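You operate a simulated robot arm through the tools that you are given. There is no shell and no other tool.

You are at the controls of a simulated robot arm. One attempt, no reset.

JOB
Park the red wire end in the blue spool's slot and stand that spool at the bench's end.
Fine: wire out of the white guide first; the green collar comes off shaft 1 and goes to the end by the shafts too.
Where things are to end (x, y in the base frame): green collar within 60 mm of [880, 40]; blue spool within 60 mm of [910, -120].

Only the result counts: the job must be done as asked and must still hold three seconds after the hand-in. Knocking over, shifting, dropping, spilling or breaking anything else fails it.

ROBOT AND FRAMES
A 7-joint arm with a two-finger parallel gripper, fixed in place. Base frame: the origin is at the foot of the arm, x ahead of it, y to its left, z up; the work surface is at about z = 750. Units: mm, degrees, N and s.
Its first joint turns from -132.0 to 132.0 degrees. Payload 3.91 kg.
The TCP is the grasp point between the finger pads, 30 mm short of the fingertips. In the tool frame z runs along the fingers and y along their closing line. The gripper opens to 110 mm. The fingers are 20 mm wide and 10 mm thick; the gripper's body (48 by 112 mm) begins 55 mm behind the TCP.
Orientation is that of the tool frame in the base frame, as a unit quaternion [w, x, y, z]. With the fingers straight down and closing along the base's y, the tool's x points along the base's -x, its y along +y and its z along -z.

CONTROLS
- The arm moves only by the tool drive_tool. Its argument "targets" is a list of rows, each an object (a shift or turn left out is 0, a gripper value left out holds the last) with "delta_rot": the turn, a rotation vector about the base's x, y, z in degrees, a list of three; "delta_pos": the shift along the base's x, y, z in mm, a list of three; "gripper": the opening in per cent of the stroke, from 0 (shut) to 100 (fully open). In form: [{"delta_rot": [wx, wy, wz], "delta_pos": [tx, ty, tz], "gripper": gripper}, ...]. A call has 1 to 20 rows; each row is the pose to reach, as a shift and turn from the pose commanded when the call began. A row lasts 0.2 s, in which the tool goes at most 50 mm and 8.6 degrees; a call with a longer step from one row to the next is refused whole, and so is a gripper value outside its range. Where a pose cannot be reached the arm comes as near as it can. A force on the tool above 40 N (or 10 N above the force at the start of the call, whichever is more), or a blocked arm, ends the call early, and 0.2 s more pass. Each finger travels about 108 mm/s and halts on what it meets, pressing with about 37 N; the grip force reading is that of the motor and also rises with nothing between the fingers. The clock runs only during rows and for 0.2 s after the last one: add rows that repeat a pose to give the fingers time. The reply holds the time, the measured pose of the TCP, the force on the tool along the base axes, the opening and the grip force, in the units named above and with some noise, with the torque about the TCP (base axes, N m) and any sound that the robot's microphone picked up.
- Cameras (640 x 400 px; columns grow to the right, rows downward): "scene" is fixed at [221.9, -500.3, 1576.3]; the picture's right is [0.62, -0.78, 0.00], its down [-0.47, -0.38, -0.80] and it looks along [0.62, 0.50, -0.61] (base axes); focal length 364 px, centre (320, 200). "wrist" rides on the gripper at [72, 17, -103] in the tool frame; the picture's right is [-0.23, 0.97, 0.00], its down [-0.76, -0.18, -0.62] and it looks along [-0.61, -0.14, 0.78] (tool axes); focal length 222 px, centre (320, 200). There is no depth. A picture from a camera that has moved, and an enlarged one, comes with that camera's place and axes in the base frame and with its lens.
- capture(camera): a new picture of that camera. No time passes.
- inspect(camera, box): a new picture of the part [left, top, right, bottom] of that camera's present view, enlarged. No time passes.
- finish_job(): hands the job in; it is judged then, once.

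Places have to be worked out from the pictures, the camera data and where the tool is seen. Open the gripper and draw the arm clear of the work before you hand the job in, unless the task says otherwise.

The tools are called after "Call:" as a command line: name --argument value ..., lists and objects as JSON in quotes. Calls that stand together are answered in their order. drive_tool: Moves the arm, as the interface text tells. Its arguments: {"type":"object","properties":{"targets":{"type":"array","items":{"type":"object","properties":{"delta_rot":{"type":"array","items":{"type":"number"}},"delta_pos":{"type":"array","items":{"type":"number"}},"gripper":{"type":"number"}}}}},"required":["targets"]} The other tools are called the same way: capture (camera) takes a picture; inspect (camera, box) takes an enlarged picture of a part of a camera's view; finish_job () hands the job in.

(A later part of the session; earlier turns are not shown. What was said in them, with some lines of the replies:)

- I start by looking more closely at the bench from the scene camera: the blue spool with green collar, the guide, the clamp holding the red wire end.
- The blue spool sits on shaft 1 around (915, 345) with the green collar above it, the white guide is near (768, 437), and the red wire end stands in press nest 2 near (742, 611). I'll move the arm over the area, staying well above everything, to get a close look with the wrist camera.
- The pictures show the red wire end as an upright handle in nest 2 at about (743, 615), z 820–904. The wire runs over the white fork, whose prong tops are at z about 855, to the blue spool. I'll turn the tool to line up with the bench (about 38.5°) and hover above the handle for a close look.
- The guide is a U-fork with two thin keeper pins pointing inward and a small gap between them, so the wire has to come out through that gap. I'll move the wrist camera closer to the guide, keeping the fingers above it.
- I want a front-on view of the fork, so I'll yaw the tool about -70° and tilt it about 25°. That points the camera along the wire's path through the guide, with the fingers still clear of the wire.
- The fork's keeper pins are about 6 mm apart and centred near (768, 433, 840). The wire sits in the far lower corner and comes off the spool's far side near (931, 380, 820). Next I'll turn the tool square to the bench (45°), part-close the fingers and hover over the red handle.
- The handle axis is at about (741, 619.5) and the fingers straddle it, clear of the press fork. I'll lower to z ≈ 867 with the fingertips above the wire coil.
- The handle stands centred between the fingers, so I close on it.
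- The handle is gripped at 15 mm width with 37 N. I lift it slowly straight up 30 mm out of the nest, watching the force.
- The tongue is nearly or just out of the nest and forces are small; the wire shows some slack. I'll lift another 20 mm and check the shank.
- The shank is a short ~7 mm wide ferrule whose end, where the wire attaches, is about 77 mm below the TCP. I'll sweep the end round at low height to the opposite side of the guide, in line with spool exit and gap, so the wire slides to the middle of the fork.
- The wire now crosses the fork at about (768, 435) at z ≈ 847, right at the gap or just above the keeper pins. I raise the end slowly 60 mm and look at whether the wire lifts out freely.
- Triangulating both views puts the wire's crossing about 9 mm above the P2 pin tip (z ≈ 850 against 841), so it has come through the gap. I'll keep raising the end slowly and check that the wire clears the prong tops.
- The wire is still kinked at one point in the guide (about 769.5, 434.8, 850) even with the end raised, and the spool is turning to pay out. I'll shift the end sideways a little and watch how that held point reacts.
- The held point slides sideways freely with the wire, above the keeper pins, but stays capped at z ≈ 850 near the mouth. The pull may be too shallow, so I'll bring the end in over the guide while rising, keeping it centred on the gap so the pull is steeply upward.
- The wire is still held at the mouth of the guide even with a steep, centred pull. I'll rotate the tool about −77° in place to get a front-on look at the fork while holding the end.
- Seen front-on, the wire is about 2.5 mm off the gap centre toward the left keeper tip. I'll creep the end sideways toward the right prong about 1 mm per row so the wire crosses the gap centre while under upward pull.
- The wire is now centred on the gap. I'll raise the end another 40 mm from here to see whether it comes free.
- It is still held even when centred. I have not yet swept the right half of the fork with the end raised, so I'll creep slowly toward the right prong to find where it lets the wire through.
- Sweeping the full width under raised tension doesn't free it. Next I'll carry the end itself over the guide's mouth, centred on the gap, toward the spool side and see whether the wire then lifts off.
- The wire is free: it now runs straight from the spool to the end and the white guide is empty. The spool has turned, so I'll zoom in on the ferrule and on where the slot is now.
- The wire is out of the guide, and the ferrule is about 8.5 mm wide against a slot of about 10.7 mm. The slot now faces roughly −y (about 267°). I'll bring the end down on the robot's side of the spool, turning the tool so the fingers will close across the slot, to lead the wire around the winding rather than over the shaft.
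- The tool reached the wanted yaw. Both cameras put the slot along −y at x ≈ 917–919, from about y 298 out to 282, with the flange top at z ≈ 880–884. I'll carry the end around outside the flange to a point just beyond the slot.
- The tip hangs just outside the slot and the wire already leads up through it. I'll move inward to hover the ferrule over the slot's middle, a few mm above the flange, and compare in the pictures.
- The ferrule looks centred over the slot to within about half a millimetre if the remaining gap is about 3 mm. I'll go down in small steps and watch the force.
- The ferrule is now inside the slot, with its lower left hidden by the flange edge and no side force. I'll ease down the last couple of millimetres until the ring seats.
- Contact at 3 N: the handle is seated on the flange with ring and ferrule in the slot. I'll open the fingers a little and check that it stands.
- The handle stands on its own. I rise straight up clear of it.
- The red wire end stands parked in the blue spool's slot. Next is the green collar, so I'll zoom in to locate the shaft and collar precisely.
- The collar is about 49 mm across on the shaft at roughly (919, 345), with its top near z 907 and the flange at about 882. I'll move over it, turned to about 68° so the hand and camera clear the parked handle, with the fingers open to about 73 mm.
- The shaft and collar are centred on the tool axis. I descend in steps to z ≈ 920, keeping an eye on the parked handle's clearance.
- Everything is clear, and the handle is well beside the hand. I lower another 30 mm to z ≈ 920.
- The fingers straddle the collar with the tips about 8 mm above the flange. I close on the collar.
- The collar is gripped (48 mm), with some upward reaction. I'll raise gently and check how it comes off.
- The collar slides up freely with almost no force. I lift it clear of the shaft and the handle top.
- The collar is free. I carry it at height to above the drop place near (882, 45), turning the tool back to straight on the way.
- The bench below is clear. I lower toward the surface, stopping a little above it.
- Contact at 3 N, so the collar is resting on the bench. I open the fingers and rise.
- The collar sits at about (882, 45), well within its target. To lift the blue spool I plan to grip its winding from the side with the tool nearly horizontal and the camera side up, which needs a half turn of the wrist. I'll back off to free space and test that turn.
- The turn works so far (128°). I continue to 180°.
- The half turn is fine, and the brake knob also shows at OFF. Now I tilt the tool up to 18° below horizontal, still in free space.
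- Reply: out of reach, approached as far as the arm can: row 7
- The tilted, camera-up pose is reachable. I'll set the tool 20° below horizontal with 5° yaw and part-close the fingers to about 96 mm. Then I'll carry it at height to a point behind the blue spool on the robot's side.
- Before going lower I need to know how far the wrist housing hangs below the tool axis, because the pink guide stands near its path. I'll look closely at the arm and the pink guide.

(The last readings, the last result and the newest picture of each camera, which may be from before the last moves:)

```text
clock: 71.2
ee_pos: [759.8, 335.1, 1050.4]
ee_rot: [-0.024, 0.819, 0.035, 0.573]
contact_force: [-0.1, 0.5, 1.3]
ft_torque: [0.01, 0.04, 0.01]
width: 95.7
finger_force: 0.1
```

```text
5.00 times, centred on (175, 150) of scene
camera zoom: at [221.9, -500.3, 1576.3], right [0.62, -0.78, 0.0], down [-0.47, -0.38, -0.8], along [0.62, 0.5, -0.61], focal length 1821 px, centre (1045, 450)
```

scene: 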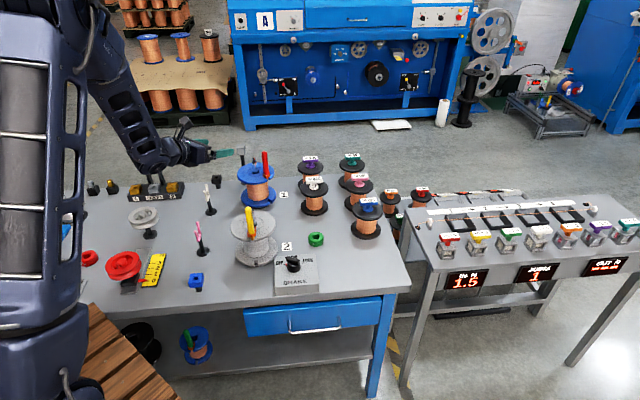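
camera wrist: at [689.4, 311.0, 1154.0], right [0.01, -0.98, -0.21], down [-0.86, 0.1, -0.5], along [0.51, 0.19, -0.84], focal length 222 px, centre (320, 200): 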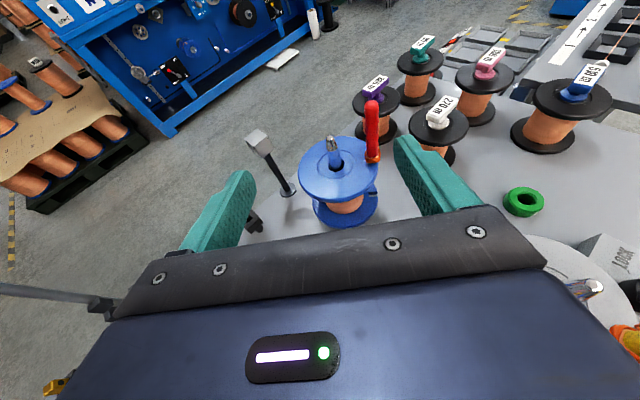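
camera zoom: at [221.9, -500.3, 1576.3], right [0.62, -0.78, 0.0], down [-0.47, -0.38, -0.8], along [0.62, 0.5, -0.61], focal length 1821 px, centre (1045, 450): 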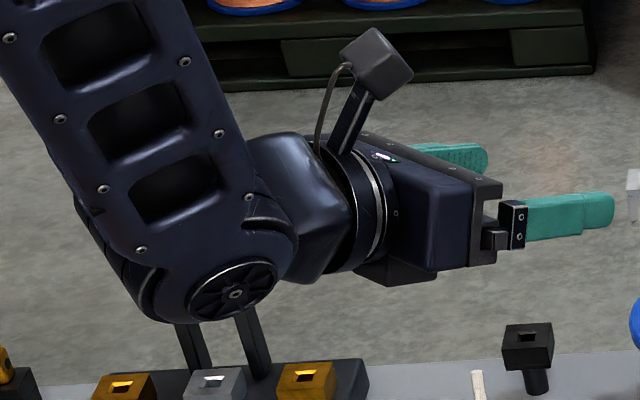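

The wrist housing hangs roughly 35–50 mm below the tool axis. Approaching along the tool's own axis at 22° keeps it above the pink guide. I'll set 22° and descend behind the spool to z ≈ 900, then check.

Call:
drive_tool --targets '[{"delta_pos": [8, 0, -12], "delta_rot": [-0.09, 1, 0]}, {"delta_pos": [18, 0, -35], "delta_rot": [-0.17, 1.99, 0]}, {"delta_pos": [29.5, -0.3, -65], "delta_rot": [-0.17, 1.99, 0]}, {"delta_pos": [29.5, -0.3, -95], "delta_rot": [-0.17, 1.99, 0]}, {"delta_pos": [29.5, -0.3, -120], "delta_rot": [-0.17, 1.99, 0]}, {"delta_pos": [29.5, -0.3, -140], "delta_rot": [-0.17, 1.99, 0]}, {"delta_pos": [29.5, -0.3, -150], "delta_rot": [-0.17, 1.99, 0]}]'

Call:
inspect --camera "scene" --box '[110, 110, 290, 270]'

Call:
capture --camera "wrist"

```text
clock: 72.8
ee_pos: [790.0, 333.7, 900.1]
ee_rot: [-0.024, 0.828, 0.037, 0.559]
contact_force: [0.0, 0.3, 0.3]
ft_torque: [0.02, -0.01, 0.02]
width: 95.4
finger_force: 0.1
```

```text
2.50 times, centred on (200, 190) of scene
camera zoom: at [221.9, -500.3, 1576.3], right [0.62, -0.78, 0.0], down [-0.47, -0.38, -0.8], along [0.62, 0.5, -0.61], focal length 911 px, centre (620, 225)
```

zoom: 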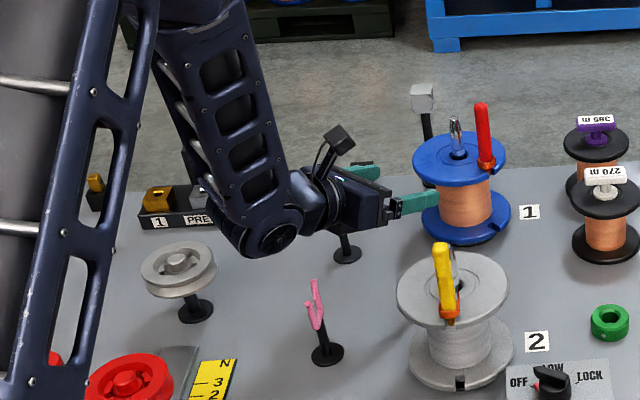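

```text
taken
camera wrist: at [723.1, 311.0, 1006.5], right [0.0, -0.98, -0.21], down [-0.88, 0.1, -0.47], along [0.48, 0.18, -0.86], focal length 222 px, centre (320, 200)
```

wrist: 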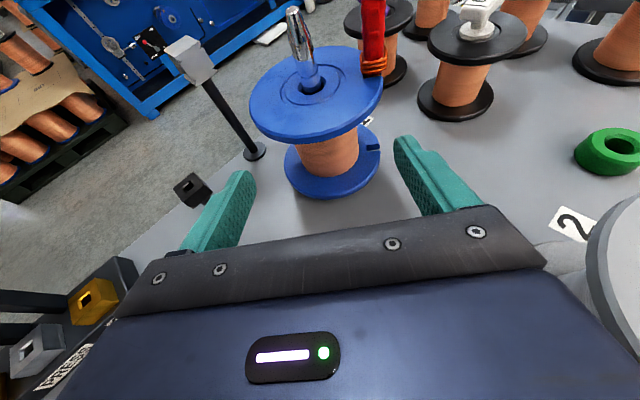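

Call:
inspect --camera "wrist" --box '[230, 60, 410, 220]'

Call:
inspect --camera "scene" --box '[160, 160, 280, 240]'

```text
2.50 times, centred on (320, 140) of wrist
camera zoom: at [723.1, 311.0, 1006.5], right [0.0, -0.98, -0.21], down [-0.88, 0.1, -0.47], along [0.48, 0.18, -0.86], focal length 555 px, centre (320, 350)
```

zoom: 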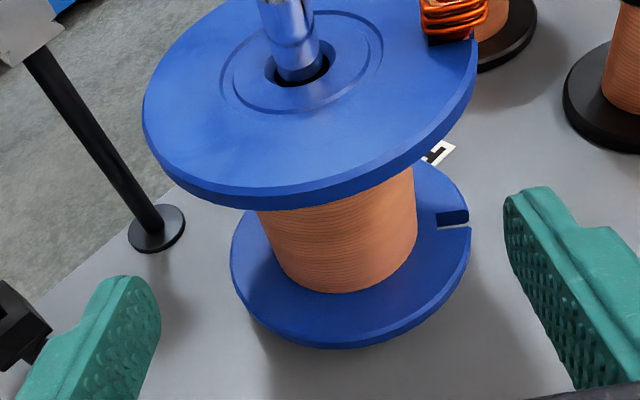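

```text
5.00 times, centred on (220, 200) of scene
camera zoom: at [221.9, -500.3, 1576.3], right [0.62, -0.78, 0.0], down [-0.47, -0.38, -0.8], along [0.62, 0.5, -0.61], focal length 1821 px, centre (820, 200)
```

zoom: 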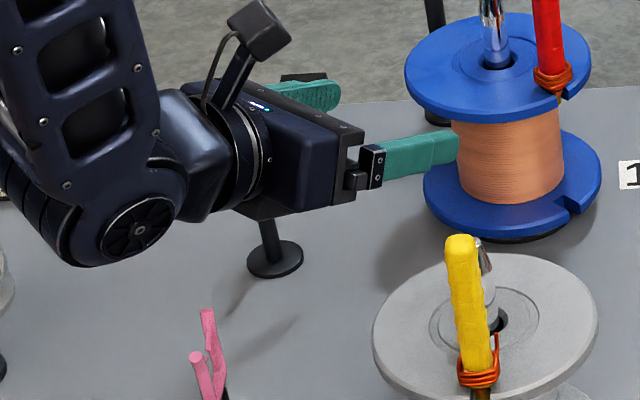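

The winding is laterally centred between the fingers. I lower the last 35 mm to the entry line and check clearances again.

Call:
drive_tool --targets '[{"delta_pos": [0, 0, -12]}, {"delta_pos": [0, 0, -24]}, {"delta_pos": [0, 0, -35.6]}, {"delta_pos": [0, 0, -35.6]}]'

Call:
inspect --camera "scene" --box '[160, 150, 280, 250]'

Call:
inspect --camera "wrist" --box '[160, 20, 480, 220]'

```text
clock: 73.8
ee_pos: [790.1, 334.2, 864.7]
ee_rot: [-0.025, 0.828, 0.036, 0.558]
contact_force: [-0.4, 0.3, 0.5]
ft_torque: [-0.01, 0.02, -0.01]
width: 95.5
finger_force: 0.1
```

```text
4.00 times, centred on (220, 200) of scene
camera zoom: at [221.9, -500.3, 1576.3], right [0.62, -0.78, 0.0], down [-0.47, -0.38, -0.8], along [0.62, 0.5, -0.61], focal length 1457 px, centre (720, 200)
```

zoom: 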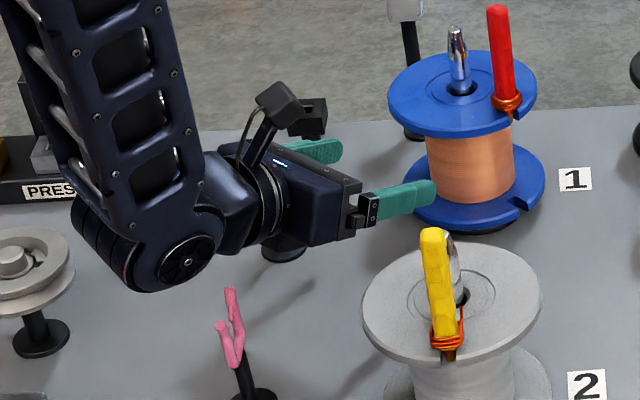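

```text
2.00 times, centred on (320, 120) of wrist
camera zoom: at [723.2, 311.1, 971.1], right [0.0, -0.98, -0.21], down [-0.88, 0.1, -0.47], along [0.48, 0.18, -0.86], focal length 444 px, centre (320, 360)
```

zoom: 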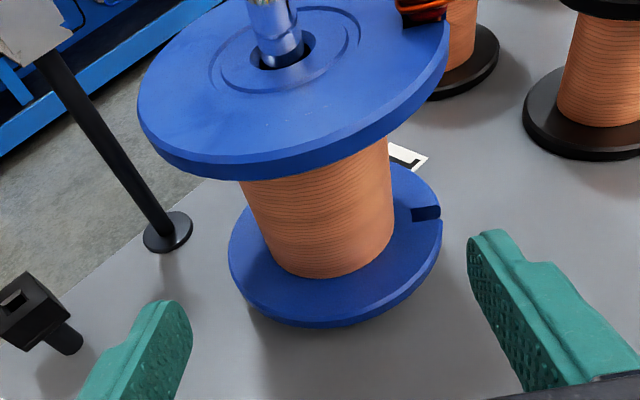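

By my reckoning the wrist housing keeps at least 12 mm above the pink guide along this line, and the fingers point into the gap between the flanges. I'll advance 70 mm along the tool axis and check.

Call:
drive_tool --targets '[{"delta_pos": [9.2, 0.8, -3.7]}, {"delta_pos": [18.5, 1.6, -7.5]}, {"delta_pos": [27.7, 2.4, -11.2]}, {"delta_pos": [36.9, 3.2, -15]}, {"delta_pos": [46.2, 4.0, -18.7]}, {"delta_pos": [55.4, 4.8, -22.5]}, {"delta_pos": [64.7, 5.7, -26.2]}, {"delta_pos": [64.7, 5.7, -26.2]}]'

Call:
inspect --camera "scene" --box '[160, 150, 280, 250]'

Call:
inspect --camera "wrist" --box '[160, 20, 480, 220]'

Call:
inspect --camera "scene" --box '[225, 165, 285, 220]'

```text
clock: 75.6
ee_pos: [854.6, 341.1, 837.8]
ee_rot: [-0.024, 0.828, 0.037, 0.559]
contact_force: [-0.5, 0.9, -0.3]
ft_torque: [-0.02, 0.03, 0.0]
width: 95.9
finger_force: 0.0
```

```text
4.00 times, centred on (220, 200) of scene
camera zoom: at [221.9, -500.3, 1576.3], right [0.62, -0.78, 0.0], down [-0.47, -0.38, -0.8], along [0.62, 0.5, -0.61], focal length 1457 px, centre (720, 200)
```

zoom: 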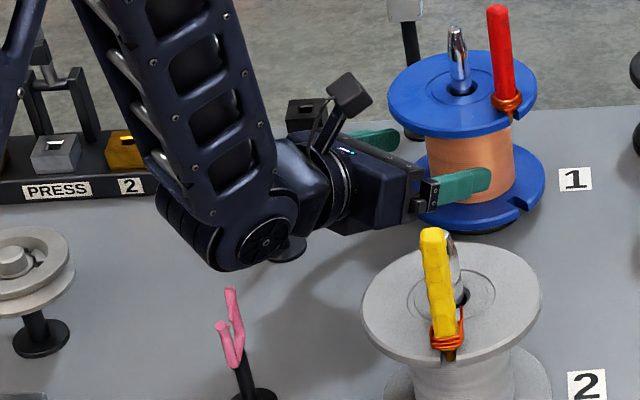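

```text
2.00 times, centred on (320, 120) of wrist
camera zoom: at [787.8, 317.0, 944.5], right [0.0, -0.98, -0.21], down [-0.88, 0.1, -0.47], along [0.48, 0.18, -0.86], focal length 444 px, centre (320, 360)
```

zoom: 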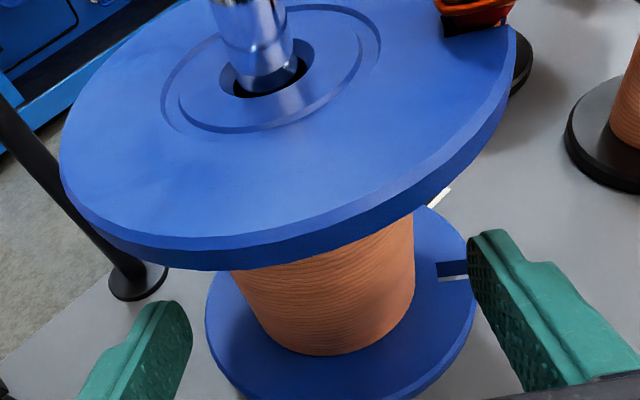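

```text
7.27 times, centred on (255, 192) of scene
camera zoom: at [221.9, -500.3, 1576.3], right [0.62, -0.78, 0.0], down [-0.47, -0.38, -0.8], along [0.62, 0.5, -0.61], focal length 2649 px, centre (793, 254)
```

zoom: 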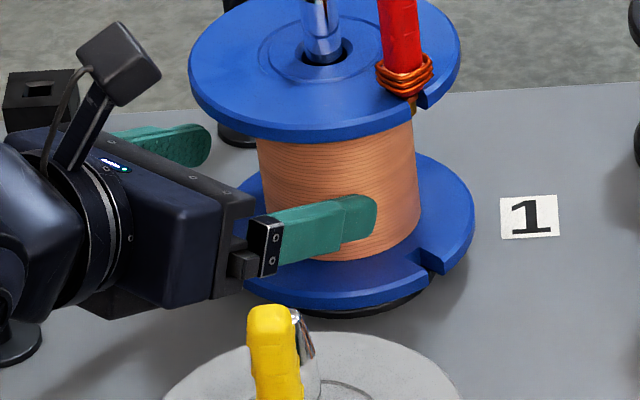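

The fingers are entering cleanly and stay centred on the winding. I advance another 35 mm, then check the hand's clearance under the top flange.

Call:
drive_tool --targets '[{"delta_pos": [9.2, 0.8, -3.7]}, {"delta_pos": [18.5, 1.6, -7.5]}, {"delta_pos": [27.7, 2.4, -11.2]}, {"delta_pos": [34.5, 3.0, -14]}, {"delta_pos": [34.5, 3.0, -14]}]'

Call:
inspect --camera "scene" --box '[225, 165, 285, 220]'

Call:
inspect --camera "wrist" --box '[160, 20, 480, 220]'

```text
clock: 76.8
ee_pos: [890.1, 342.7, 824.5]
ee_rot: [-0.024, 0.828, 0.036, 0.559]
contact_force: [1.0, -0.7, -0.3]
ft_torque: [-0.01, 0.02, -0.02]
width: 95.3
finger_force: 0.1
```

```text
7.27 times, centred on (255, 192) of scene
camera zoom: at [221.9, -500.3, 1576.3], right [0.62, -0.78, 0.0], down [-0.47, -0.38, -0.8], along [0.62, 0.5, -0.61], focal length 2649 px, centre (793, 254)
```

zoom: 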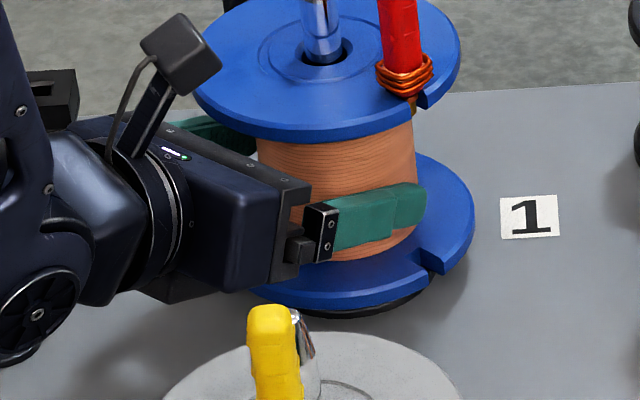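

```text
2.00 times, centred on (320, 120) of wrist
camera zoom: at [822.4, 319.8, 930.7], right [0.0, -0.98, -0.21], down [-0.88, 0.1, -0.47], along [0.48, 0.18, -0.86], focal length 444 px, centre (320, 360)
```

zoom: 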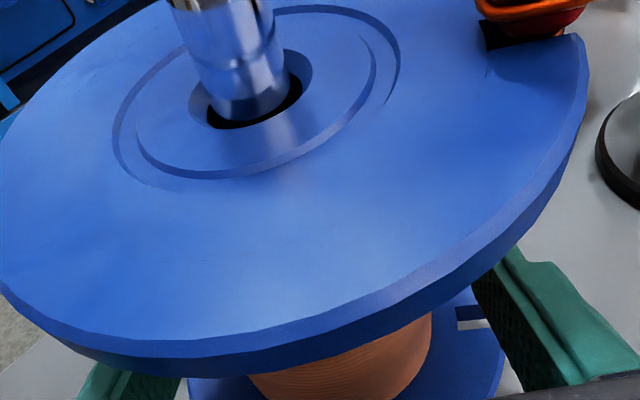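

Clear on all sides with no force. I go in another 20 mm so the pads straddle the winding's diameter.

Call:
drive_tool --targets '[{"delta_pos": [6.5, 0.6, -2.6]}, {"delta_pos": [13, 1.1, -5.3]}, {"delta_pos": [19, 1.7, -7.7]}, {"delta_pos": [19, 1.7, -7.7]}]'

Call:
inspect --camera "scene" --box '[225, 165, 285, 220]'

Call:
capture --camera "wrist"

```text
clock: 77.8
ee_pos: [908.4, 344.8, 815.8]
ee_rot: [-0.024, 0.828, 0.036, 0.559]
contact_force: [-0.7, 0.2, -1.3]
ft_torque: [0.01, 0.01, 0.02]
width: 95.8
finger_force: 0.1
```

```text
7.27 times, centred on (255, 192) of scene
camera zoom: at [221.9, -500.3, 1576.3], right [0.62, -0.78, 0.0], down [-0.47, -0.38, -0.8], along [0.62, 0.5, -0.61], focal length 2649 px, centre (793, 254)
```

zoom: 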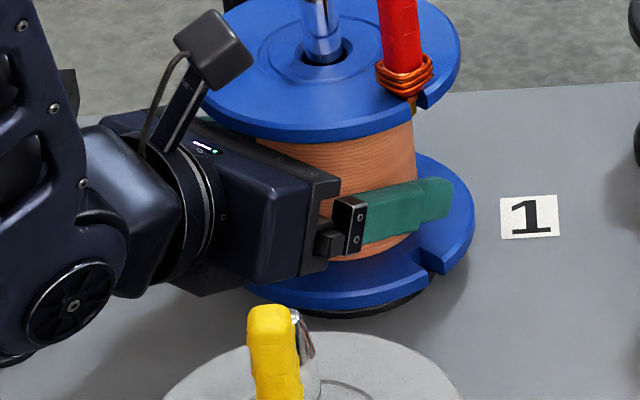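

```text
taken
camera wrist: at [841.0, 321.2, 923.1], right [0.0, -0.98, -0.21], down [-0.88, 0.1, -0.47], along [0.48, 0.18, -0.86], focal length 222 px, centre (320, 200)
```

wrist: 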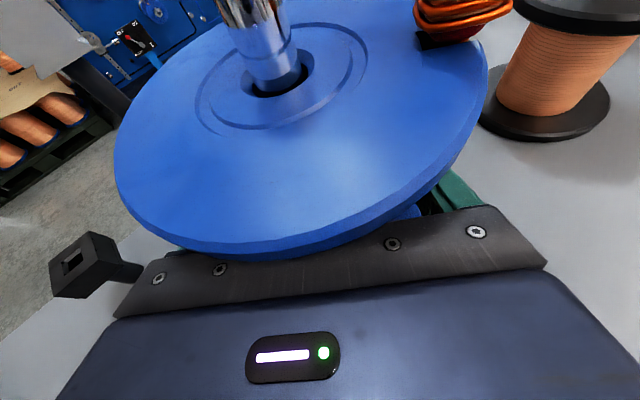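

The hand is in place around the winding, just under the top flange. I close the fingers on it.

Call:
drive_tool --targets '[{"gripper": 75}, {"gripper": 50}, {"gripper": 0}, {"gripper": 0}]'

Call:
inspect --camera "scene" --box '[225, 155, 285, 220]'

```text
clock: 78.8
ee_pos: [906.6, 343.8, 817.0]
ee_rot: [-0.024, 0.829, 0.036, 0.558]
contact_force: [-0.1, 3.7, -0.2]
ft_torque: [0.49, 0.06, 0.06]
width: 63.2
finger_force: 37.2
```

```text
6.15 times, centred on (255, 188) of scene
camera zoom: at [221.9, -500.3, 1576.3], right [0.62, -0.78, 0.0], down [-0.47, -0.38, -0.8], along [0.62, 0.5, -0.61], focal length 2242 px, centre (720, 277)
```

zoom: 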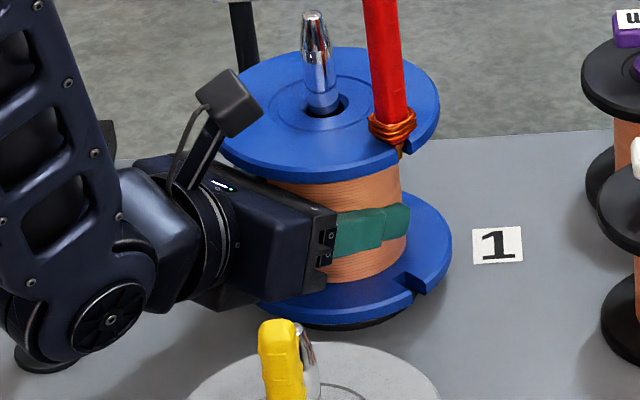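

Gripped at 63 mm with 37 N. I lift slowly and watch the weight and the wire end.

Call:
drive_tool --targets '[{"delta_pos": [0, 0, 3]}, {"delta_pos": [0, 0, 6]}, {"delta_pos": [0, 0, 10]}, {"delta_pos": [0, 0, 15]}, {"delta_pos": [0, 0, 20]}]'

Call:
inspect --camera "scene" --box '[225, 145, 285, 215]'

```text
clock: 80.0
ee_pos: [908.6, 346.4, 837.5]
ee_rot: [-0.024, 0.828, 0.036, 0.559]
contact_force: [0.2, 0.3, -9.6]
ft_torque: [0.02, 0.1, 0.0]
width: 63.0
finger_force: 36.8
```

```text
5.71 times, centred on (255, 180) of scene
camera zoom: at [221.9, -500.3, 1576.3], right [0.62, -0.78, 0.0], down [-0.47, -0.38, -0.8], along [0.62, 0.5, -0.61], focal length 2082 px, centre (691, 314)
```

zoom: 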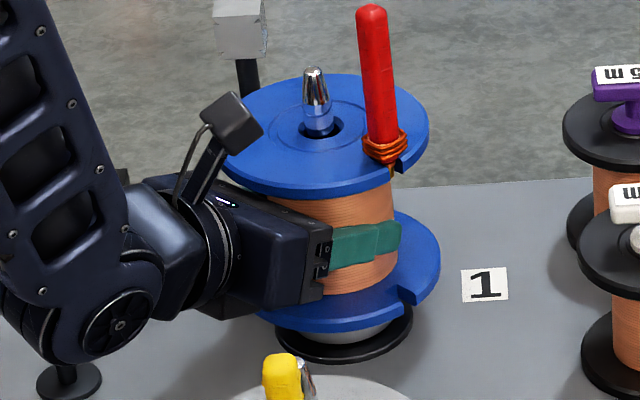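

The spool weighs about 1 kg and comes up level. I keep lifting straight up the shaft.

Call:
drive_tool --targets '[{"delta_pos": [0, 0, 10]}, {"delta_pos": [0, 0, 20]}, {"delta_pos": [0, 0, 32]}, {"delta_pos": [0, 0, 44]}, {"delta_pos": [0, 0, 56]}, {"delta_pos": [0, 0, 68]}, {"delta_pos": [0, 0, 80]}, {"delta_pos": [0, 0, 90]}]'

Call:
inspect --camera "scene" --box '[200, 110, 300, 215]'

```text
clock: 81.8
ee_pos: [907.7, 345.0, 926.9]
ee_rot: [-0.024, 0.828, 0.037, 0.558]
contact_force: [-0.3, -0.4, -10.4]
ft_torque: [0.01, 0.09, -0.01]
width: 63.2
finger_force: 37.0
```

```text
3.81 times, centred on (250, 162) of scene
camera zoom: at [221.9, -500.3, 1576.3], right [0.62, -0.78, 0.0], down [-0.47, -0.38, -0.8], along [0.62, 0.5, -0.61], focal length 1388 px, centre (587, 343)
```

zoom: 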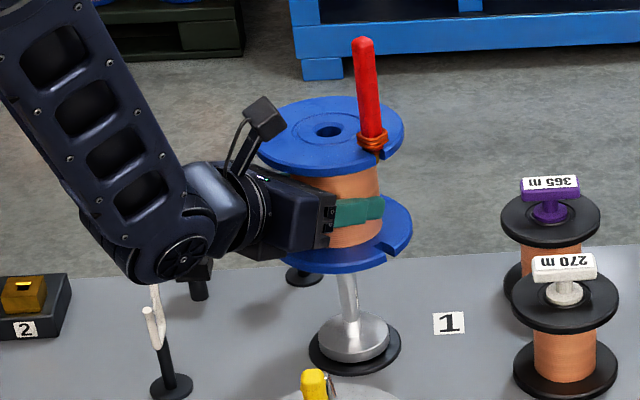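

Call:
drive_tool --targets '[{"delta_pos": [0, 0, 12]}, {"delta_pos": [0, 0, 24]}, {"delta_pos": [0, 0, 36]}, {"delta_pos": [0, 0, 48]}, {"delta_pos": [0, 0, 60]}, {"delta_pos": [0, 0, 72]}, {"delta_pos": [0, 0, 84]}, {"delta_pos": [0, 0, 92]}]'

Call:
inspect --camera "scene" --box '[190, 80, 310, 215]'

Call:
capture --camera "wrist"

```text
clock: 83.6
ee_pos: [909.1, 344.7, 1018.1]
ee_rot: [-0.025, 0.829, 0.037, 0.558]
contact_force: [0.5, -0.9, -9.8]
ft_torque: [0.05, 0.1, 0.01]
width: 63.3
finger_force: 37.4
```

```text
2.96 times, centred on (250, 148) of scene
camera zoom: at [221.9, -500.3, 1576.3], right [0.62, -0.78, 0.0], down [-0.47, -0.38, -0.8], along [0.62, 0.5, -0.61], focal length 1079 px, centre (527, 356)
```

zoom: 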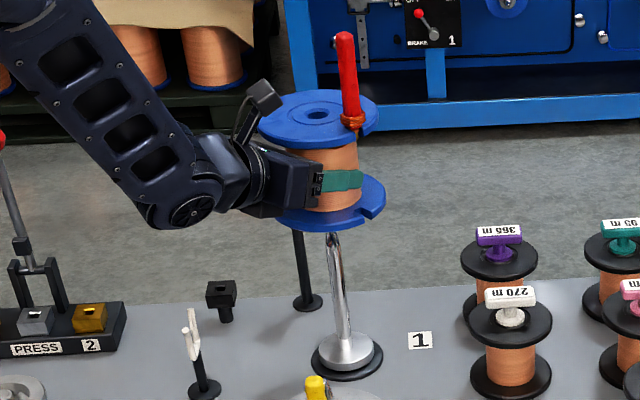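

```text
taken
camera wrist: at [841.7, 321.7, 1124.9], right [0.0, -0.98, -0.21], down [-0.88, 0.1, -0.47], along [0.48, 0.18, -0.86], focal length 222 px, centre (320, 200)
```

wrist: 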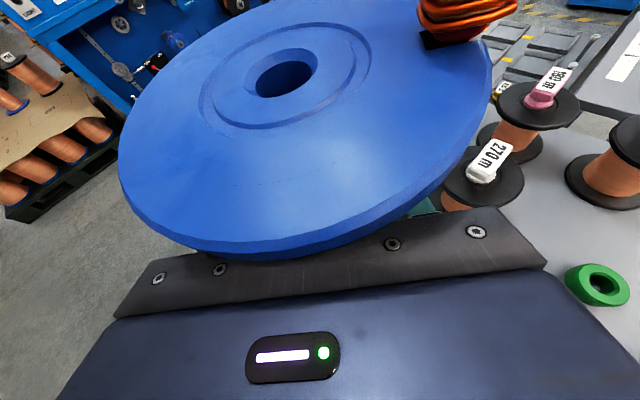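

The spool is clear of the shaft with the wire end still seated. I raise a little more and carry it smoothly toward the bench's end.

Call:
drive_tool --targets '[{"delta_pos": [0, 0, 5]}, {"delta_pos": [0, 0, 12]}, {"delta_pos": [0, 0, 20]}, {"delta_pos": [0, -6, 22]}, {"delta_pos": [0, -16, 22]}, {"delta_pos": [0, -30, 22]}, {"delta_pos": [-1, -46, 22]}, {"delta_pos": [-1, -64, 22]}, {"delta_pos": [-2, -82, 22]}, {"delta_pos": [-3, -100, 22]}, {"delta_pos": [-4, -118, 22]}, {"delta_pos": [-5, -136, 22]}, {"delta_pos": [-6, -154, 22]}, {"delta_pos": [-7, -172, 22]}, {"delta_pos": [-8, -189, 22]}, {"delta_pos": [-8, -204, 22]}, {"delta_pos": [-8, -217, 22]}, {"delta_pos": [-8, -227, 22]}, {"delta_pos": [-8, -233, 22]}, {"delta_pos": [-8, -235, 22]}]'

Call:
capture --camera "scene"

Call:
inspect --camera "scene" --box '[230, 100, 370, 250]'

```text
clock: 87.8
ee_pos: [899.5, 108.6, 1040.2]
ee_rot: [-0.024, 0.828, 0.036, 0.559]
contact_force: [0.8, 0.2, -10.1]
ft_torque: [0.05, 0.09, -0.02]
width: 63.4
finger_force: 36.8
```

```text
taken
```

scene: 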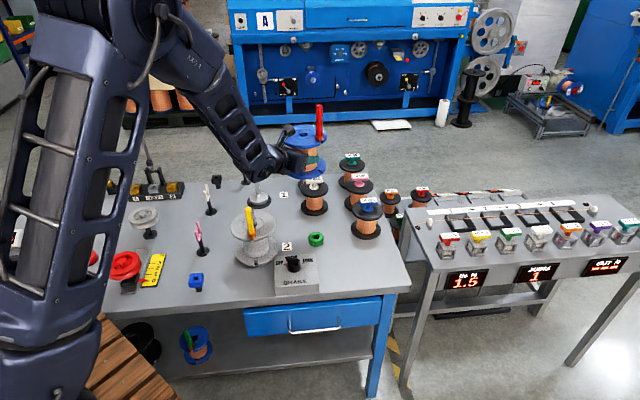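

```text
2.67 times, centred on (300, 175) of scene
camera zoom: at [221.9, -500.3, 1576.3], right [0.62, -0.78, 0.0], down [-0.47, -0.38, -0.8], along [0.62, 0.5, -0.61], focal length 971 px, centre (373, 267)
```

zoom: 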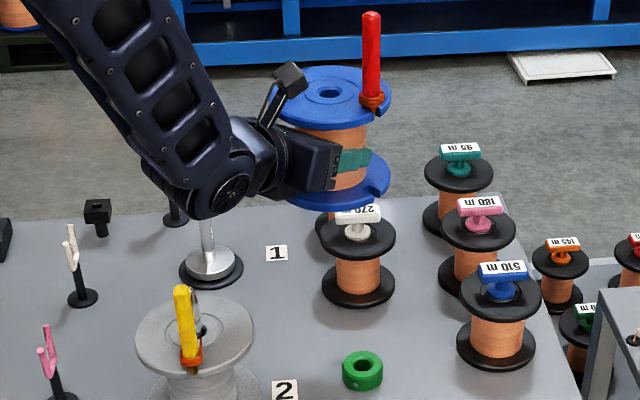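

Call:
drive_tool --targets '[{"delta_pos": [0, -6, 0], "delta_rot": [0, 0, 0.3]}, {"delta_pos": [0, -16, 0], "delta_rot": [0, 0, 0.8]}, {"delta_pos": [-1, -30, 0], "delta_rot": [0, 0, 1.4]}, {"delta_pos": [-1, -46, 0], "delta_rot": [0, 0, 2.1]}, {"delta_pos": [-2, -64, 0], "delta_rot": [0, 0, 2.8]}, {"delta_pos": [-2, -82, 0], "delta_rot": [0, 0, 3.6]}, {"delta_pos": [-3, -100, 0], "delta_rot": [0, 0, 4.4]}, {"delta_pos": [-3, -118, 0], "delta_rot": [0, 0, 5.2]}, {"delta_pos": [-4, -136, 0], "delta_rot": [0, 0, 6.0]}, {"delta_pos": [-4, -154, 0], "delta_rot": [0, 0, 6.8]}, {"delta_pos": [-5, -172, 0], "delta_rot": [0, 0, 7.6]}, {"delta_pos": [-5, -190, 0], "delta_rot": [0, 0, 8.3]}, {"delta_pos": [-6, -206, 0], "delta_rot": [0, 0, 8.9]}, {"delta_pos": [-6, -219, 0], "delta_rot": [0, 0, 9.4]}, {"delta_pos": [-6.3, -229, 0], "delta_rot": [0, 0, 9.8]}, {"delta_pos": [-6.3, -235, 0], "delta_rot": [0, 0, 10]}, {"delta_pos": [-6.3, -237.2, 0], "delta_rot": [0, 0, 10]}, {"delta_pos": [-6.3, -237.2, 0], "delta_rot": [0, 0, 10]}]'

Call:
capture --camera "scene"

Call:
inspect --camera "scene" --box '[260, 110, 420, 300]'

Call:
capture --camera "wrist"

```text
clock: 91.6
ee_pos: [893.2, -127.5, 1041.3]
ee_rot: [-0.074, 0.822, 0.109, 0.554]
contact_force: [-0.3, 0.0, -10.0]
ft_torque: [0.0, 0.14, 0.01]
width: 63.2
finger_force: 37.4
```

```text
taken
```

scene: 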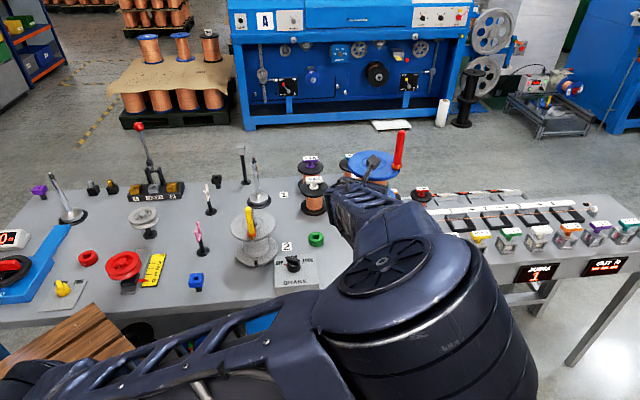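

```text
2.11 times, centred on (340, 205) of scene
camera zoom: at [221.9, -500.3, 1576.3], right [0.62, -0.78, 0.0], down [-0.47, -0.38, -0.8], along [0.62, 0.5, -0.61], focal length 767 px, centre (278, 190)
```

zoom: 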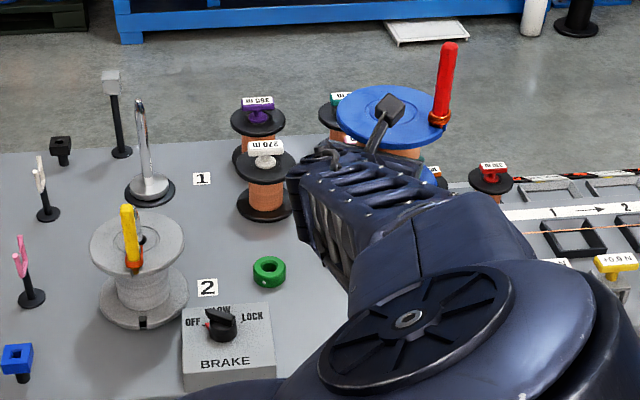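

```text
taken
camera wrist: at [831.9, -162.1, 1147.1], right [0.17, -0.96, -0.21], down [-0.88, -0.05, -0.47], along [0.44, 0.27, -0.86], focal length 222 px, centre (320, 200)
```

wrist: 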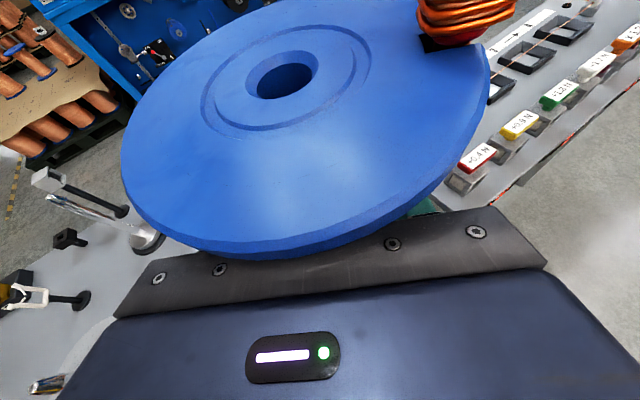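

The spool is above the drop place with the wire end upright. The arm hides part of the scene view, so I'll use the wrist view too. I lower smoothly to z ≈ 900 first.

Call:
drive_tool --targets '[{"delta_pos": [0, 0, -5]}, {"delta_pos": [0, 0, -14]}, {"delta_pos": [0, 0, -28]}, {"delta_pos": [0, 0, -44]}, {"delta_pos": [0, 0, -60]}, {"delta_pos": [0, 0, -76]}, {"delta_pos": [0, 0, -92]}, {"delta_pos": [0, 0, -108]}, {"delta_pos": [0, 0, -122]}, {"delta_pos": [0, 0, -133]}, {"delta_pos": [0, 0, -140]}, {"delta_pos": [0, 0, -141]}]'

Call:
capture --camera "scene"

Call:
capture --camera "wrist"

```text
clock: 94.2
ee_pos: [894.3, -126.9, 899.9]
ee_rot: [-0.073, 0.822, 0.109, 0.555]
contact_force: [0.9, 0.2, -9.6]
ft_torque: [0.03, 0.13, -0.01]
width: 63.3
finger_force: 36.9
```

```text
taken
```

scene: 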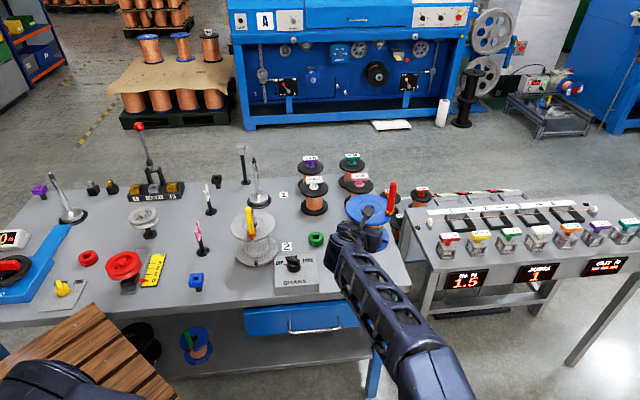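

```text
taken
camera wrist: at [832.1, -161.8, 1006.0], right [0.17, -0.96, -0.21], down [-0.88, -0.05, -0.47], along [0.44, 0.27, -0.86], focal length 222 px, centre (320, 200)
```

wrist: 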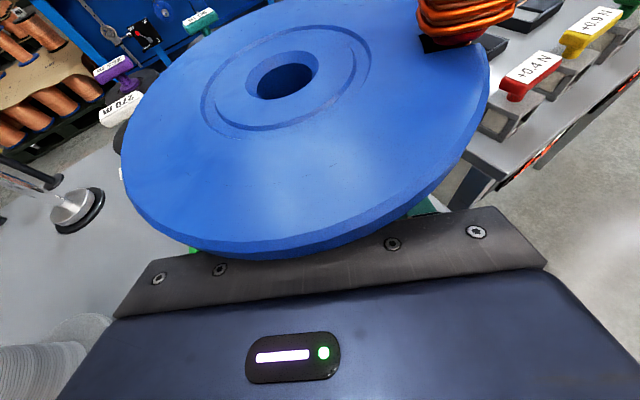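

The forearm hangs off the front of the bench and is clear of it. I continue down to just above the surface (z ≈ 805).

Call:
drive_tool --targets '[{"delta_pos": [0, 0, -4]}, {"delta_pos": [0, 0, -12]}, {"delta_pos": [0, 0, -24]}, {"delta_pos": [0, 0, -36]}, {"delta_pos": [0, 0, -48]}, {"delta_pos": [0, 0, -60]}, {"delta_pos": [0, 0, -72]}, {"delta_pos": [0, 0, -82]}, {"delta_pos": [0, 0, -90]}, {"delta_pos": [0, 0, -94]}]'

Call:
capture --camera "scene"

Call:
inspect --camera "scene" --box '[300, 170, 440, 310]'

```text
clock: 96.4
ee_pos: [893.7, -127.4, 804.7]
ee_rot: [-0.073, 0.822, 0.109, 0.555]
contact_force: [0.6, 0.0, -9.9]
ft_torque: [0.01, 0.12, 0.02]
width: 63.1
finger_force: 37.3
```

```text
taken
```

scene: 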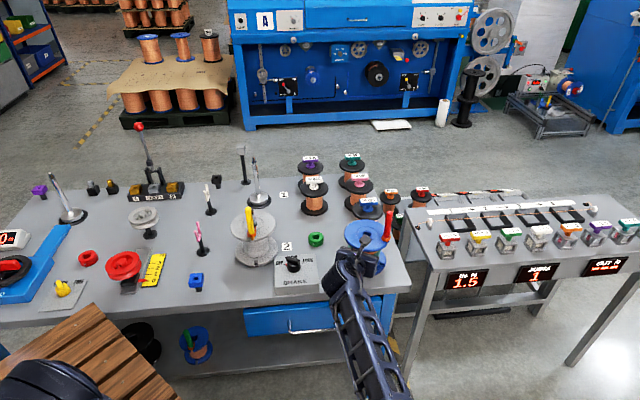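

```text
2.86 times, centred on (370, 240) of scene
camera zoom: at [221.9, -500.3, 1576.3], right [0.62, -0.78, 0.0], down [-0.47, -0.38, -0.8], along [0.62, 0.5, -0.61], focal length 1041 px, centre (177, 86)
```

zoom: 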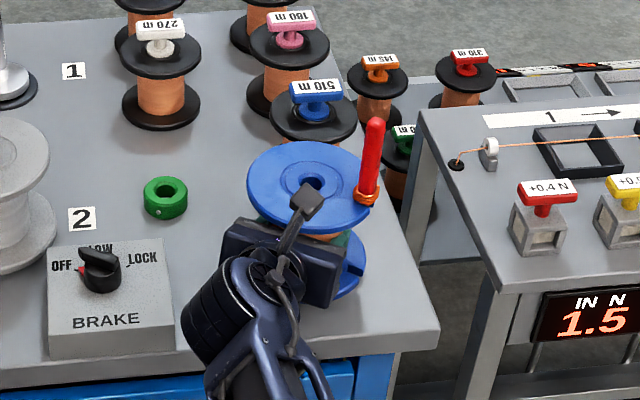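

There is ample room around the spool. I ease down the last bit slowly, watching for the weight to come off.

Call:
drive_tool --targets '[{"delta_pos": [0, 0, -3]}, {"delta_pos": [0, 0, -6]}, {"delta_pos": [0, 0, -9]}, {"delta_pos": [0, 0, -10]}, {"delta_pos": [0, 0, -10]}]'

Call:
inspect --camera "scene" --box '[340, 200, 410, 290]'

```text
clock: 97.6
ee_pos: [893.8, -127.8, 798.0]
ee_rot: [-0.072, 0.821, 0.108, 0.556]
contact_force: [10.3, -0.7, 24.3]
ft_torque: [0.93, -0.11, -0.01]
width: 63.2
finger_force: 37.4
```

```text
4.44 times, centred on (375, 245) of scene
camera zoom: at [221.9, -500.3, 1576.3], right [0.62, -0.78, 0.0], down [-0.47, -0.38, -0.8], along [0.62, 0.5, -0.61], focal length 1619 px, centre (76, 0)
```

zoom: 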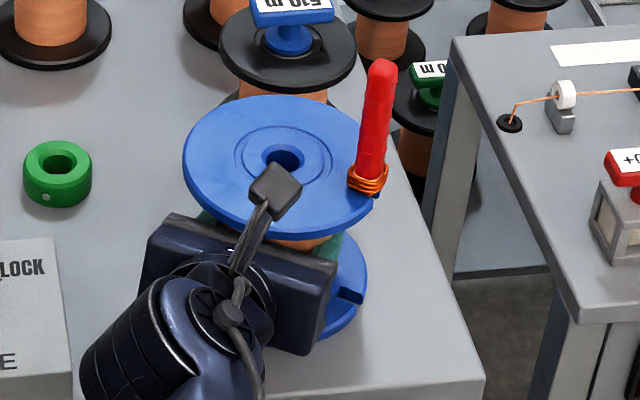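

The spool has touched down (about 24 N of reaction), so I back off a couple of millimetres to relieve the pressure.

Call:
drive_tool --targets '[{"delta_pos": [0, 0, 1]}, {"delta_pos": [0, 0, 2]}, {"delta_pos": [0, 0, 2]}]'

Call:
inspect --camera "wrist" --box '[60, 0, 580, 320]'

```text
clock: 98.4
ee_pos: [892.7, -127.2, 798.5]
ee_rot: [-0.072, 0.822, 0.108, 0.555]
contact_force: [3.2, -7.1, 15.7]
ft_torque: [0.7, -0.5, -0.09]
width: 63.5
finger_force: 36.4
```

```text
1.23 times, centred on (320, 160) of wrist
camera zoom: at [831.5, -162.2, 904.1], right [0.17, -0.96, -0.21], down [-0.88, -0.05, -0.47], along [0.44, 0.26, -0.86], focal length 273 px, centre (320, 249)
```

zoom: 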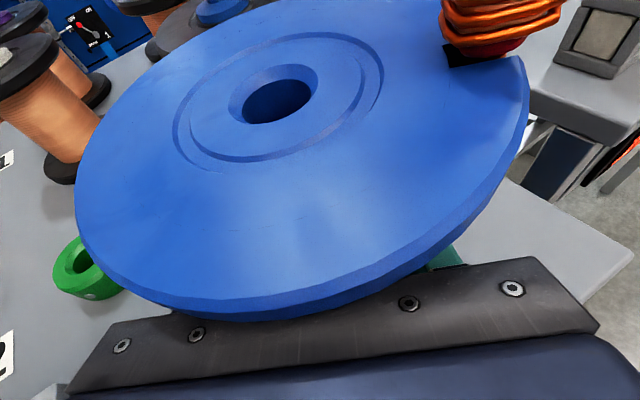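

Call:
drive_tool --targets '[{"delta_pos": [0, 0, 0.7]}, {"delta_pos": [0, 0, 1.4]}, {"delta_pos": [0, 0, 1.4]}]'

```text
clock: 99.2
ee_pos: [893.8, -127.3, 797.4]
ee_rot: [-0.073, 0.822, 0.108, 0.554]
contact_force: [-1.9, -0.6, -5.6]
ft_torque: [-0.19, -0.09, -0.06]
width: 63.0
finger_force: 36.3
```

The spool is now resting lightly on the bench. I open the fingers gradually and check that the spool and the wire end stay put.

Call:
drive_tool --targets '[{"gripper": 62}, {"gripper": 70}, {"gripper": 80}, {"gripper": 87}, {"gripper": 87}]'

Call:
inspect --camera "scene" --box '[340, 190, 410, 290]'

Call:
capture --camera "wrist"

```text
clock: 100.4
ee_pos: [894.5, -127.4, 800.0]
ee_rot: [-0.073, 0.822, 0.108, 0.554]
contact_force: [0.9, 0.0, 0.9]
ft_torque: [-0.01, -0.02, 0.0]
width: 95.7
finger_force: 0.1
```

```text
4.00 times, centred on (375, 240) of scene
camera zoom: at [221.9, -500.3, 1576.3], right [0.62, -0.78, 0.0], down [-0.47, -0.38, -0.8], along [0.62, 0.5, -0.61], focal length 1457 px, centre (100, 40)
```

zoom: 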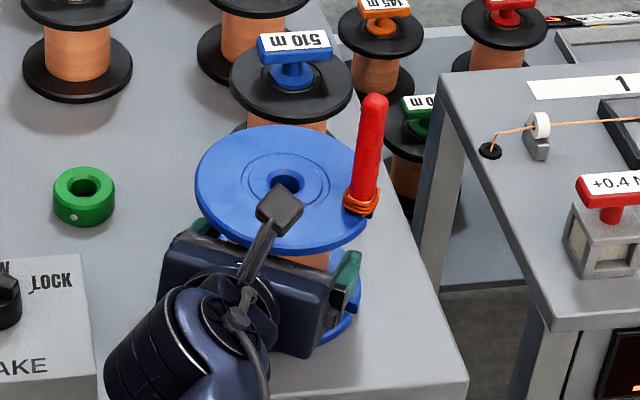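

```text
taken
camera wrist: at [831.8, -162.0, 905.4], right [0.17, -0.96, -0.21], down [-0.88, -0.05, -0.47], along [0.44, 0.27, -0.86], focal length 222 px, centre (320, 200)
```

wrist: 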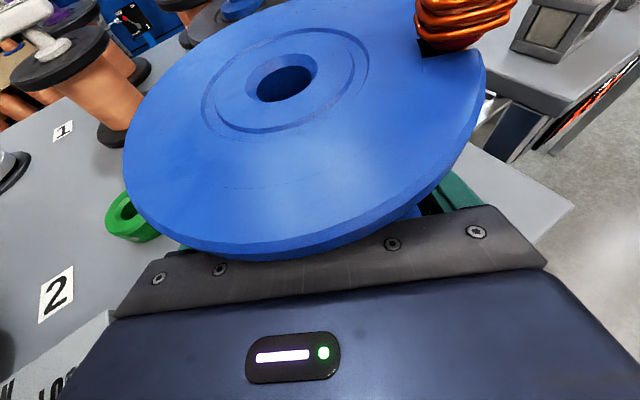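

The spool stands upright on the bench with the red end still parked. I withdraw the hand straight back along its own axis.

Call:
drive_tool --targets '[{"delta_pos": [-4.5, -1.2, 1.9]}, {"delta_pos": [-9, -2.4, 3.7]}, {"delta_pos": [-17.9, -4.8, 7.5]}, {"delta_pos": [-26.9, -7.2, 11.2]}, {"delta_pos": [-35.8, -9.6, 15]}, {"delta_pos": [-44.8, -12, 18.7]}, {"delta_pos": [-53.7, -14.4, 22.5]}, {"delta_pos": [-62.7, -16.8, 26.2]}, {"delta_pos": [-71.6, -19.2, 30]}, {"delta_pos": [-80.6, -21.6, 33.7]}, {"delta_pos": [-89.6, -24, 37.5]}, {"delta_pos": [-98.5, -26.4, 41.2]}, {"delta_pos": [-107.5, -28.8, 45]}, {"delta_pos": [-116.4, -31.2, 48.7]}]'

Call:
capture --camera "scene"

Call:
capture --camera "wrist"

```text
clock: 103.4
ee_pos: [777.8, -159.3, 848.7]
ee_rot: [-0.073, 0.823, 0.109, 0.553]
contact_force: [-0.4, -0.3, -0.3]
ft_torque: [0.02, -0.02, 0.02]
width: 96.0
finger_force: 0.1
```

```text
taken
```

scene: 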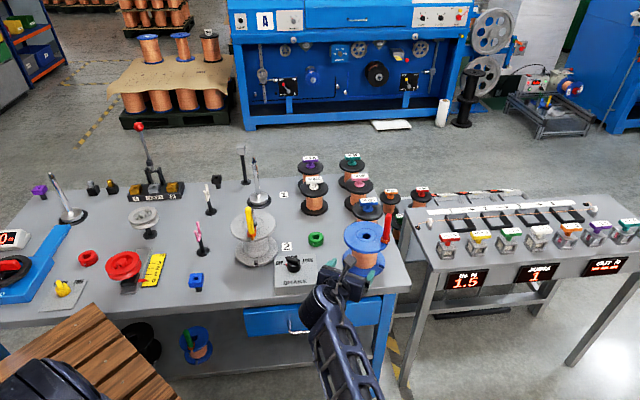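

```text
taken
camera wrist: at [715.1, -193.3, 954.2], right [0.17, -0.96, -0.21], down [-0.88, -0.05, -0.47], along [0.44, 0.27, -0.86], focal length 222 px, centre (320, 200)
```

wrist: 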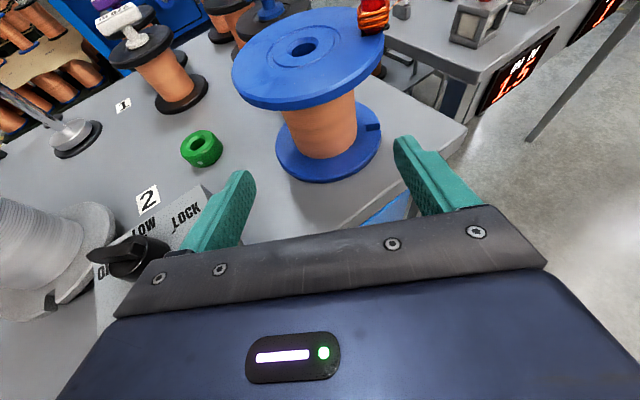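

The hand is free of the spool. I raise it straight up, well clear.

Call:
drive_tool --targets '[{"delta_pos": [0, 0, 15]}, {"delta_pos": [-5, 0, 40]}, {"delta_pos": [-15, 0, 70]}, {"delta_pos": [-25, 0, 105]}, {"delta_pos": [-35, 0, 140]}, {"delta_pos": [-45, 0, 175]}, {"delta_pos": [-55, 0, 210]}, {"delta_pos": [-65, 0, 245]}, {"delta_pos": [-75, 0, 270]}]'

Call:
capture --camera "scene"

Call:
capture --camera "wrist"

```text
clock: 105.4
ee_pos: [702.7, -157.0, 1118.7]
ee_rot: [-0.073, 0.822, 0.108, 0.555]
contact_force: [0.8, -0.6, 2.0]
ft_torque: [-0.05, -0.04, 0.02]
width: 95.7
finger_force: 0.1
```

```text
taken
```

scene: 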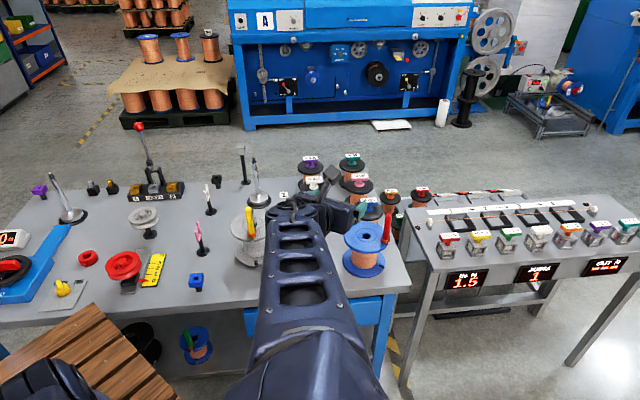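

```text
taken
camera wrist: at [640.8, -192.2, 1224.9], right [0.17, -0.96, -0.21], down [-0.88, -0.05, -0.47], along [0.44, 0.27, -0.86], focal length 222 px, centre (320, 200)
```

wrist: 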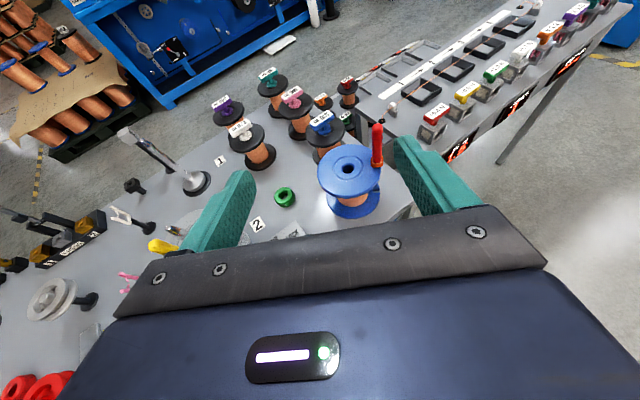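

Everything looks in place. I move the arm back and higher for a clear final view and open the gripper fully.

Call:
drive_tool --targets '[{"delta_pos": [-8, 20, 10], "gripper": 100}, {"delta_pos": [-16, 50, 20]}, {"delta_pos": [-24, 85, 30]}, {"delta_pos": [-32, 120, 40]}, {"delta_pos": [-40, 155, 50]}, {"delta_pos": [-48, 190, 60]}, {"delta_pos": [-55, 225, 65]}, {"delta_pos": [-60, 255, 70]}, {"delta_pos": [-62, 275, 70]}]'

Call:
capture --camera "scene"

Call:
inspect --camera "scene" --box '[270, 170, 420, 300]'

Call:
inspect --camera "scene" --box '[340, 200, 410, 285]'

```text
clock: 107.4
ee_pos: [639.5, 116.2, 1188.2]
ee_rot: [-0.073, 0.822, 0.108, 0.554]
contact_force: [0.7, -0.1, -0.6]
ft_torque: [0.01, -0.01, 0.04]
width: 110.3
finger_force: 0.1
```

```text
taken
```

scene: 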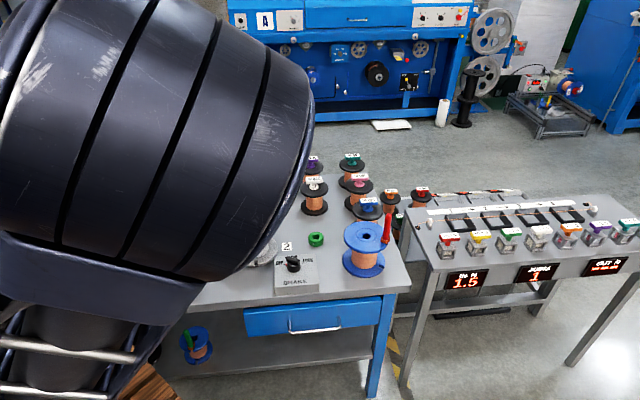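

```text
3.08 times, centred on (345, 235) of scene
camera zoom: at [221.9, -500.3, 1576.3], right [0.62, -0.78, 0.0], down [-0.47, -0.38, -0.8], along [0.62, 0.5, -0.61], focal length 1121 px, centre (243, 92)
```

zoom: 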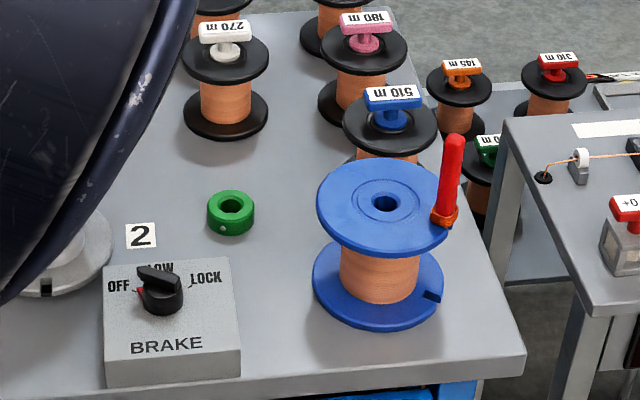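

```text
4.71 times, centred on (375, 242) of scene
camera zoom: at [221.9, -500.3, 1576.3], right [0.62, -0.78, 0.0], down [-0.47, -0.38, -0.8], along [0.62, 0.5, -0.61], focal length 1714 px, centre (61, 0)
```

zoom: 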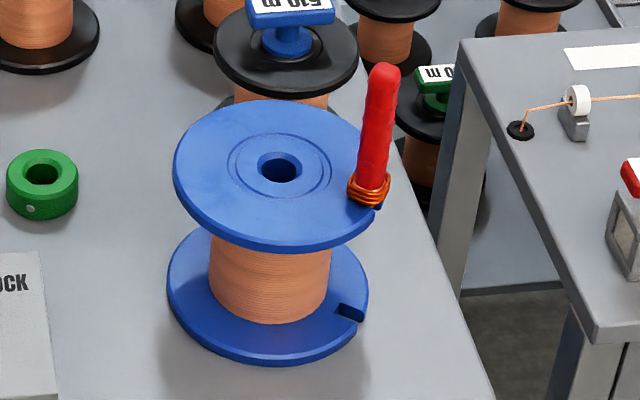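

The final view shows the blue spool upright at about (907, −122) with the red wire end parked vertically in its slot. The green collar is at about (882, 45), the white guide is empty, and nothing else has moved. The gripper is open and the arm is clear, so I hand in the job.

Call:
finish_job

```text
The job is handed in.
```

I've handed in the job with everything placed as you asked; I don't have the judging result.

- **Wire:** it came out of the white guide first, and the guide is now empty. The red wire end stands upright in the blue spool's slot.
- **Green collar:** it is off shaft 1 and on the bench at about (882, 45), roughly 5 mm from its target.
- **Blue spool:** it stands at the bench's end at about (907, -122), roughly 4 mm from its target.

Pulling the wire made the spool turn on shaft 1, so the slot no longer faces the way it did at the start. In the pictures I took, nothing else on the bench had been knocked or shifted. In the last one the arm hid the left side, so my last look there is the picture just before. At hand-in the gripper was open and the arm clear of the work.
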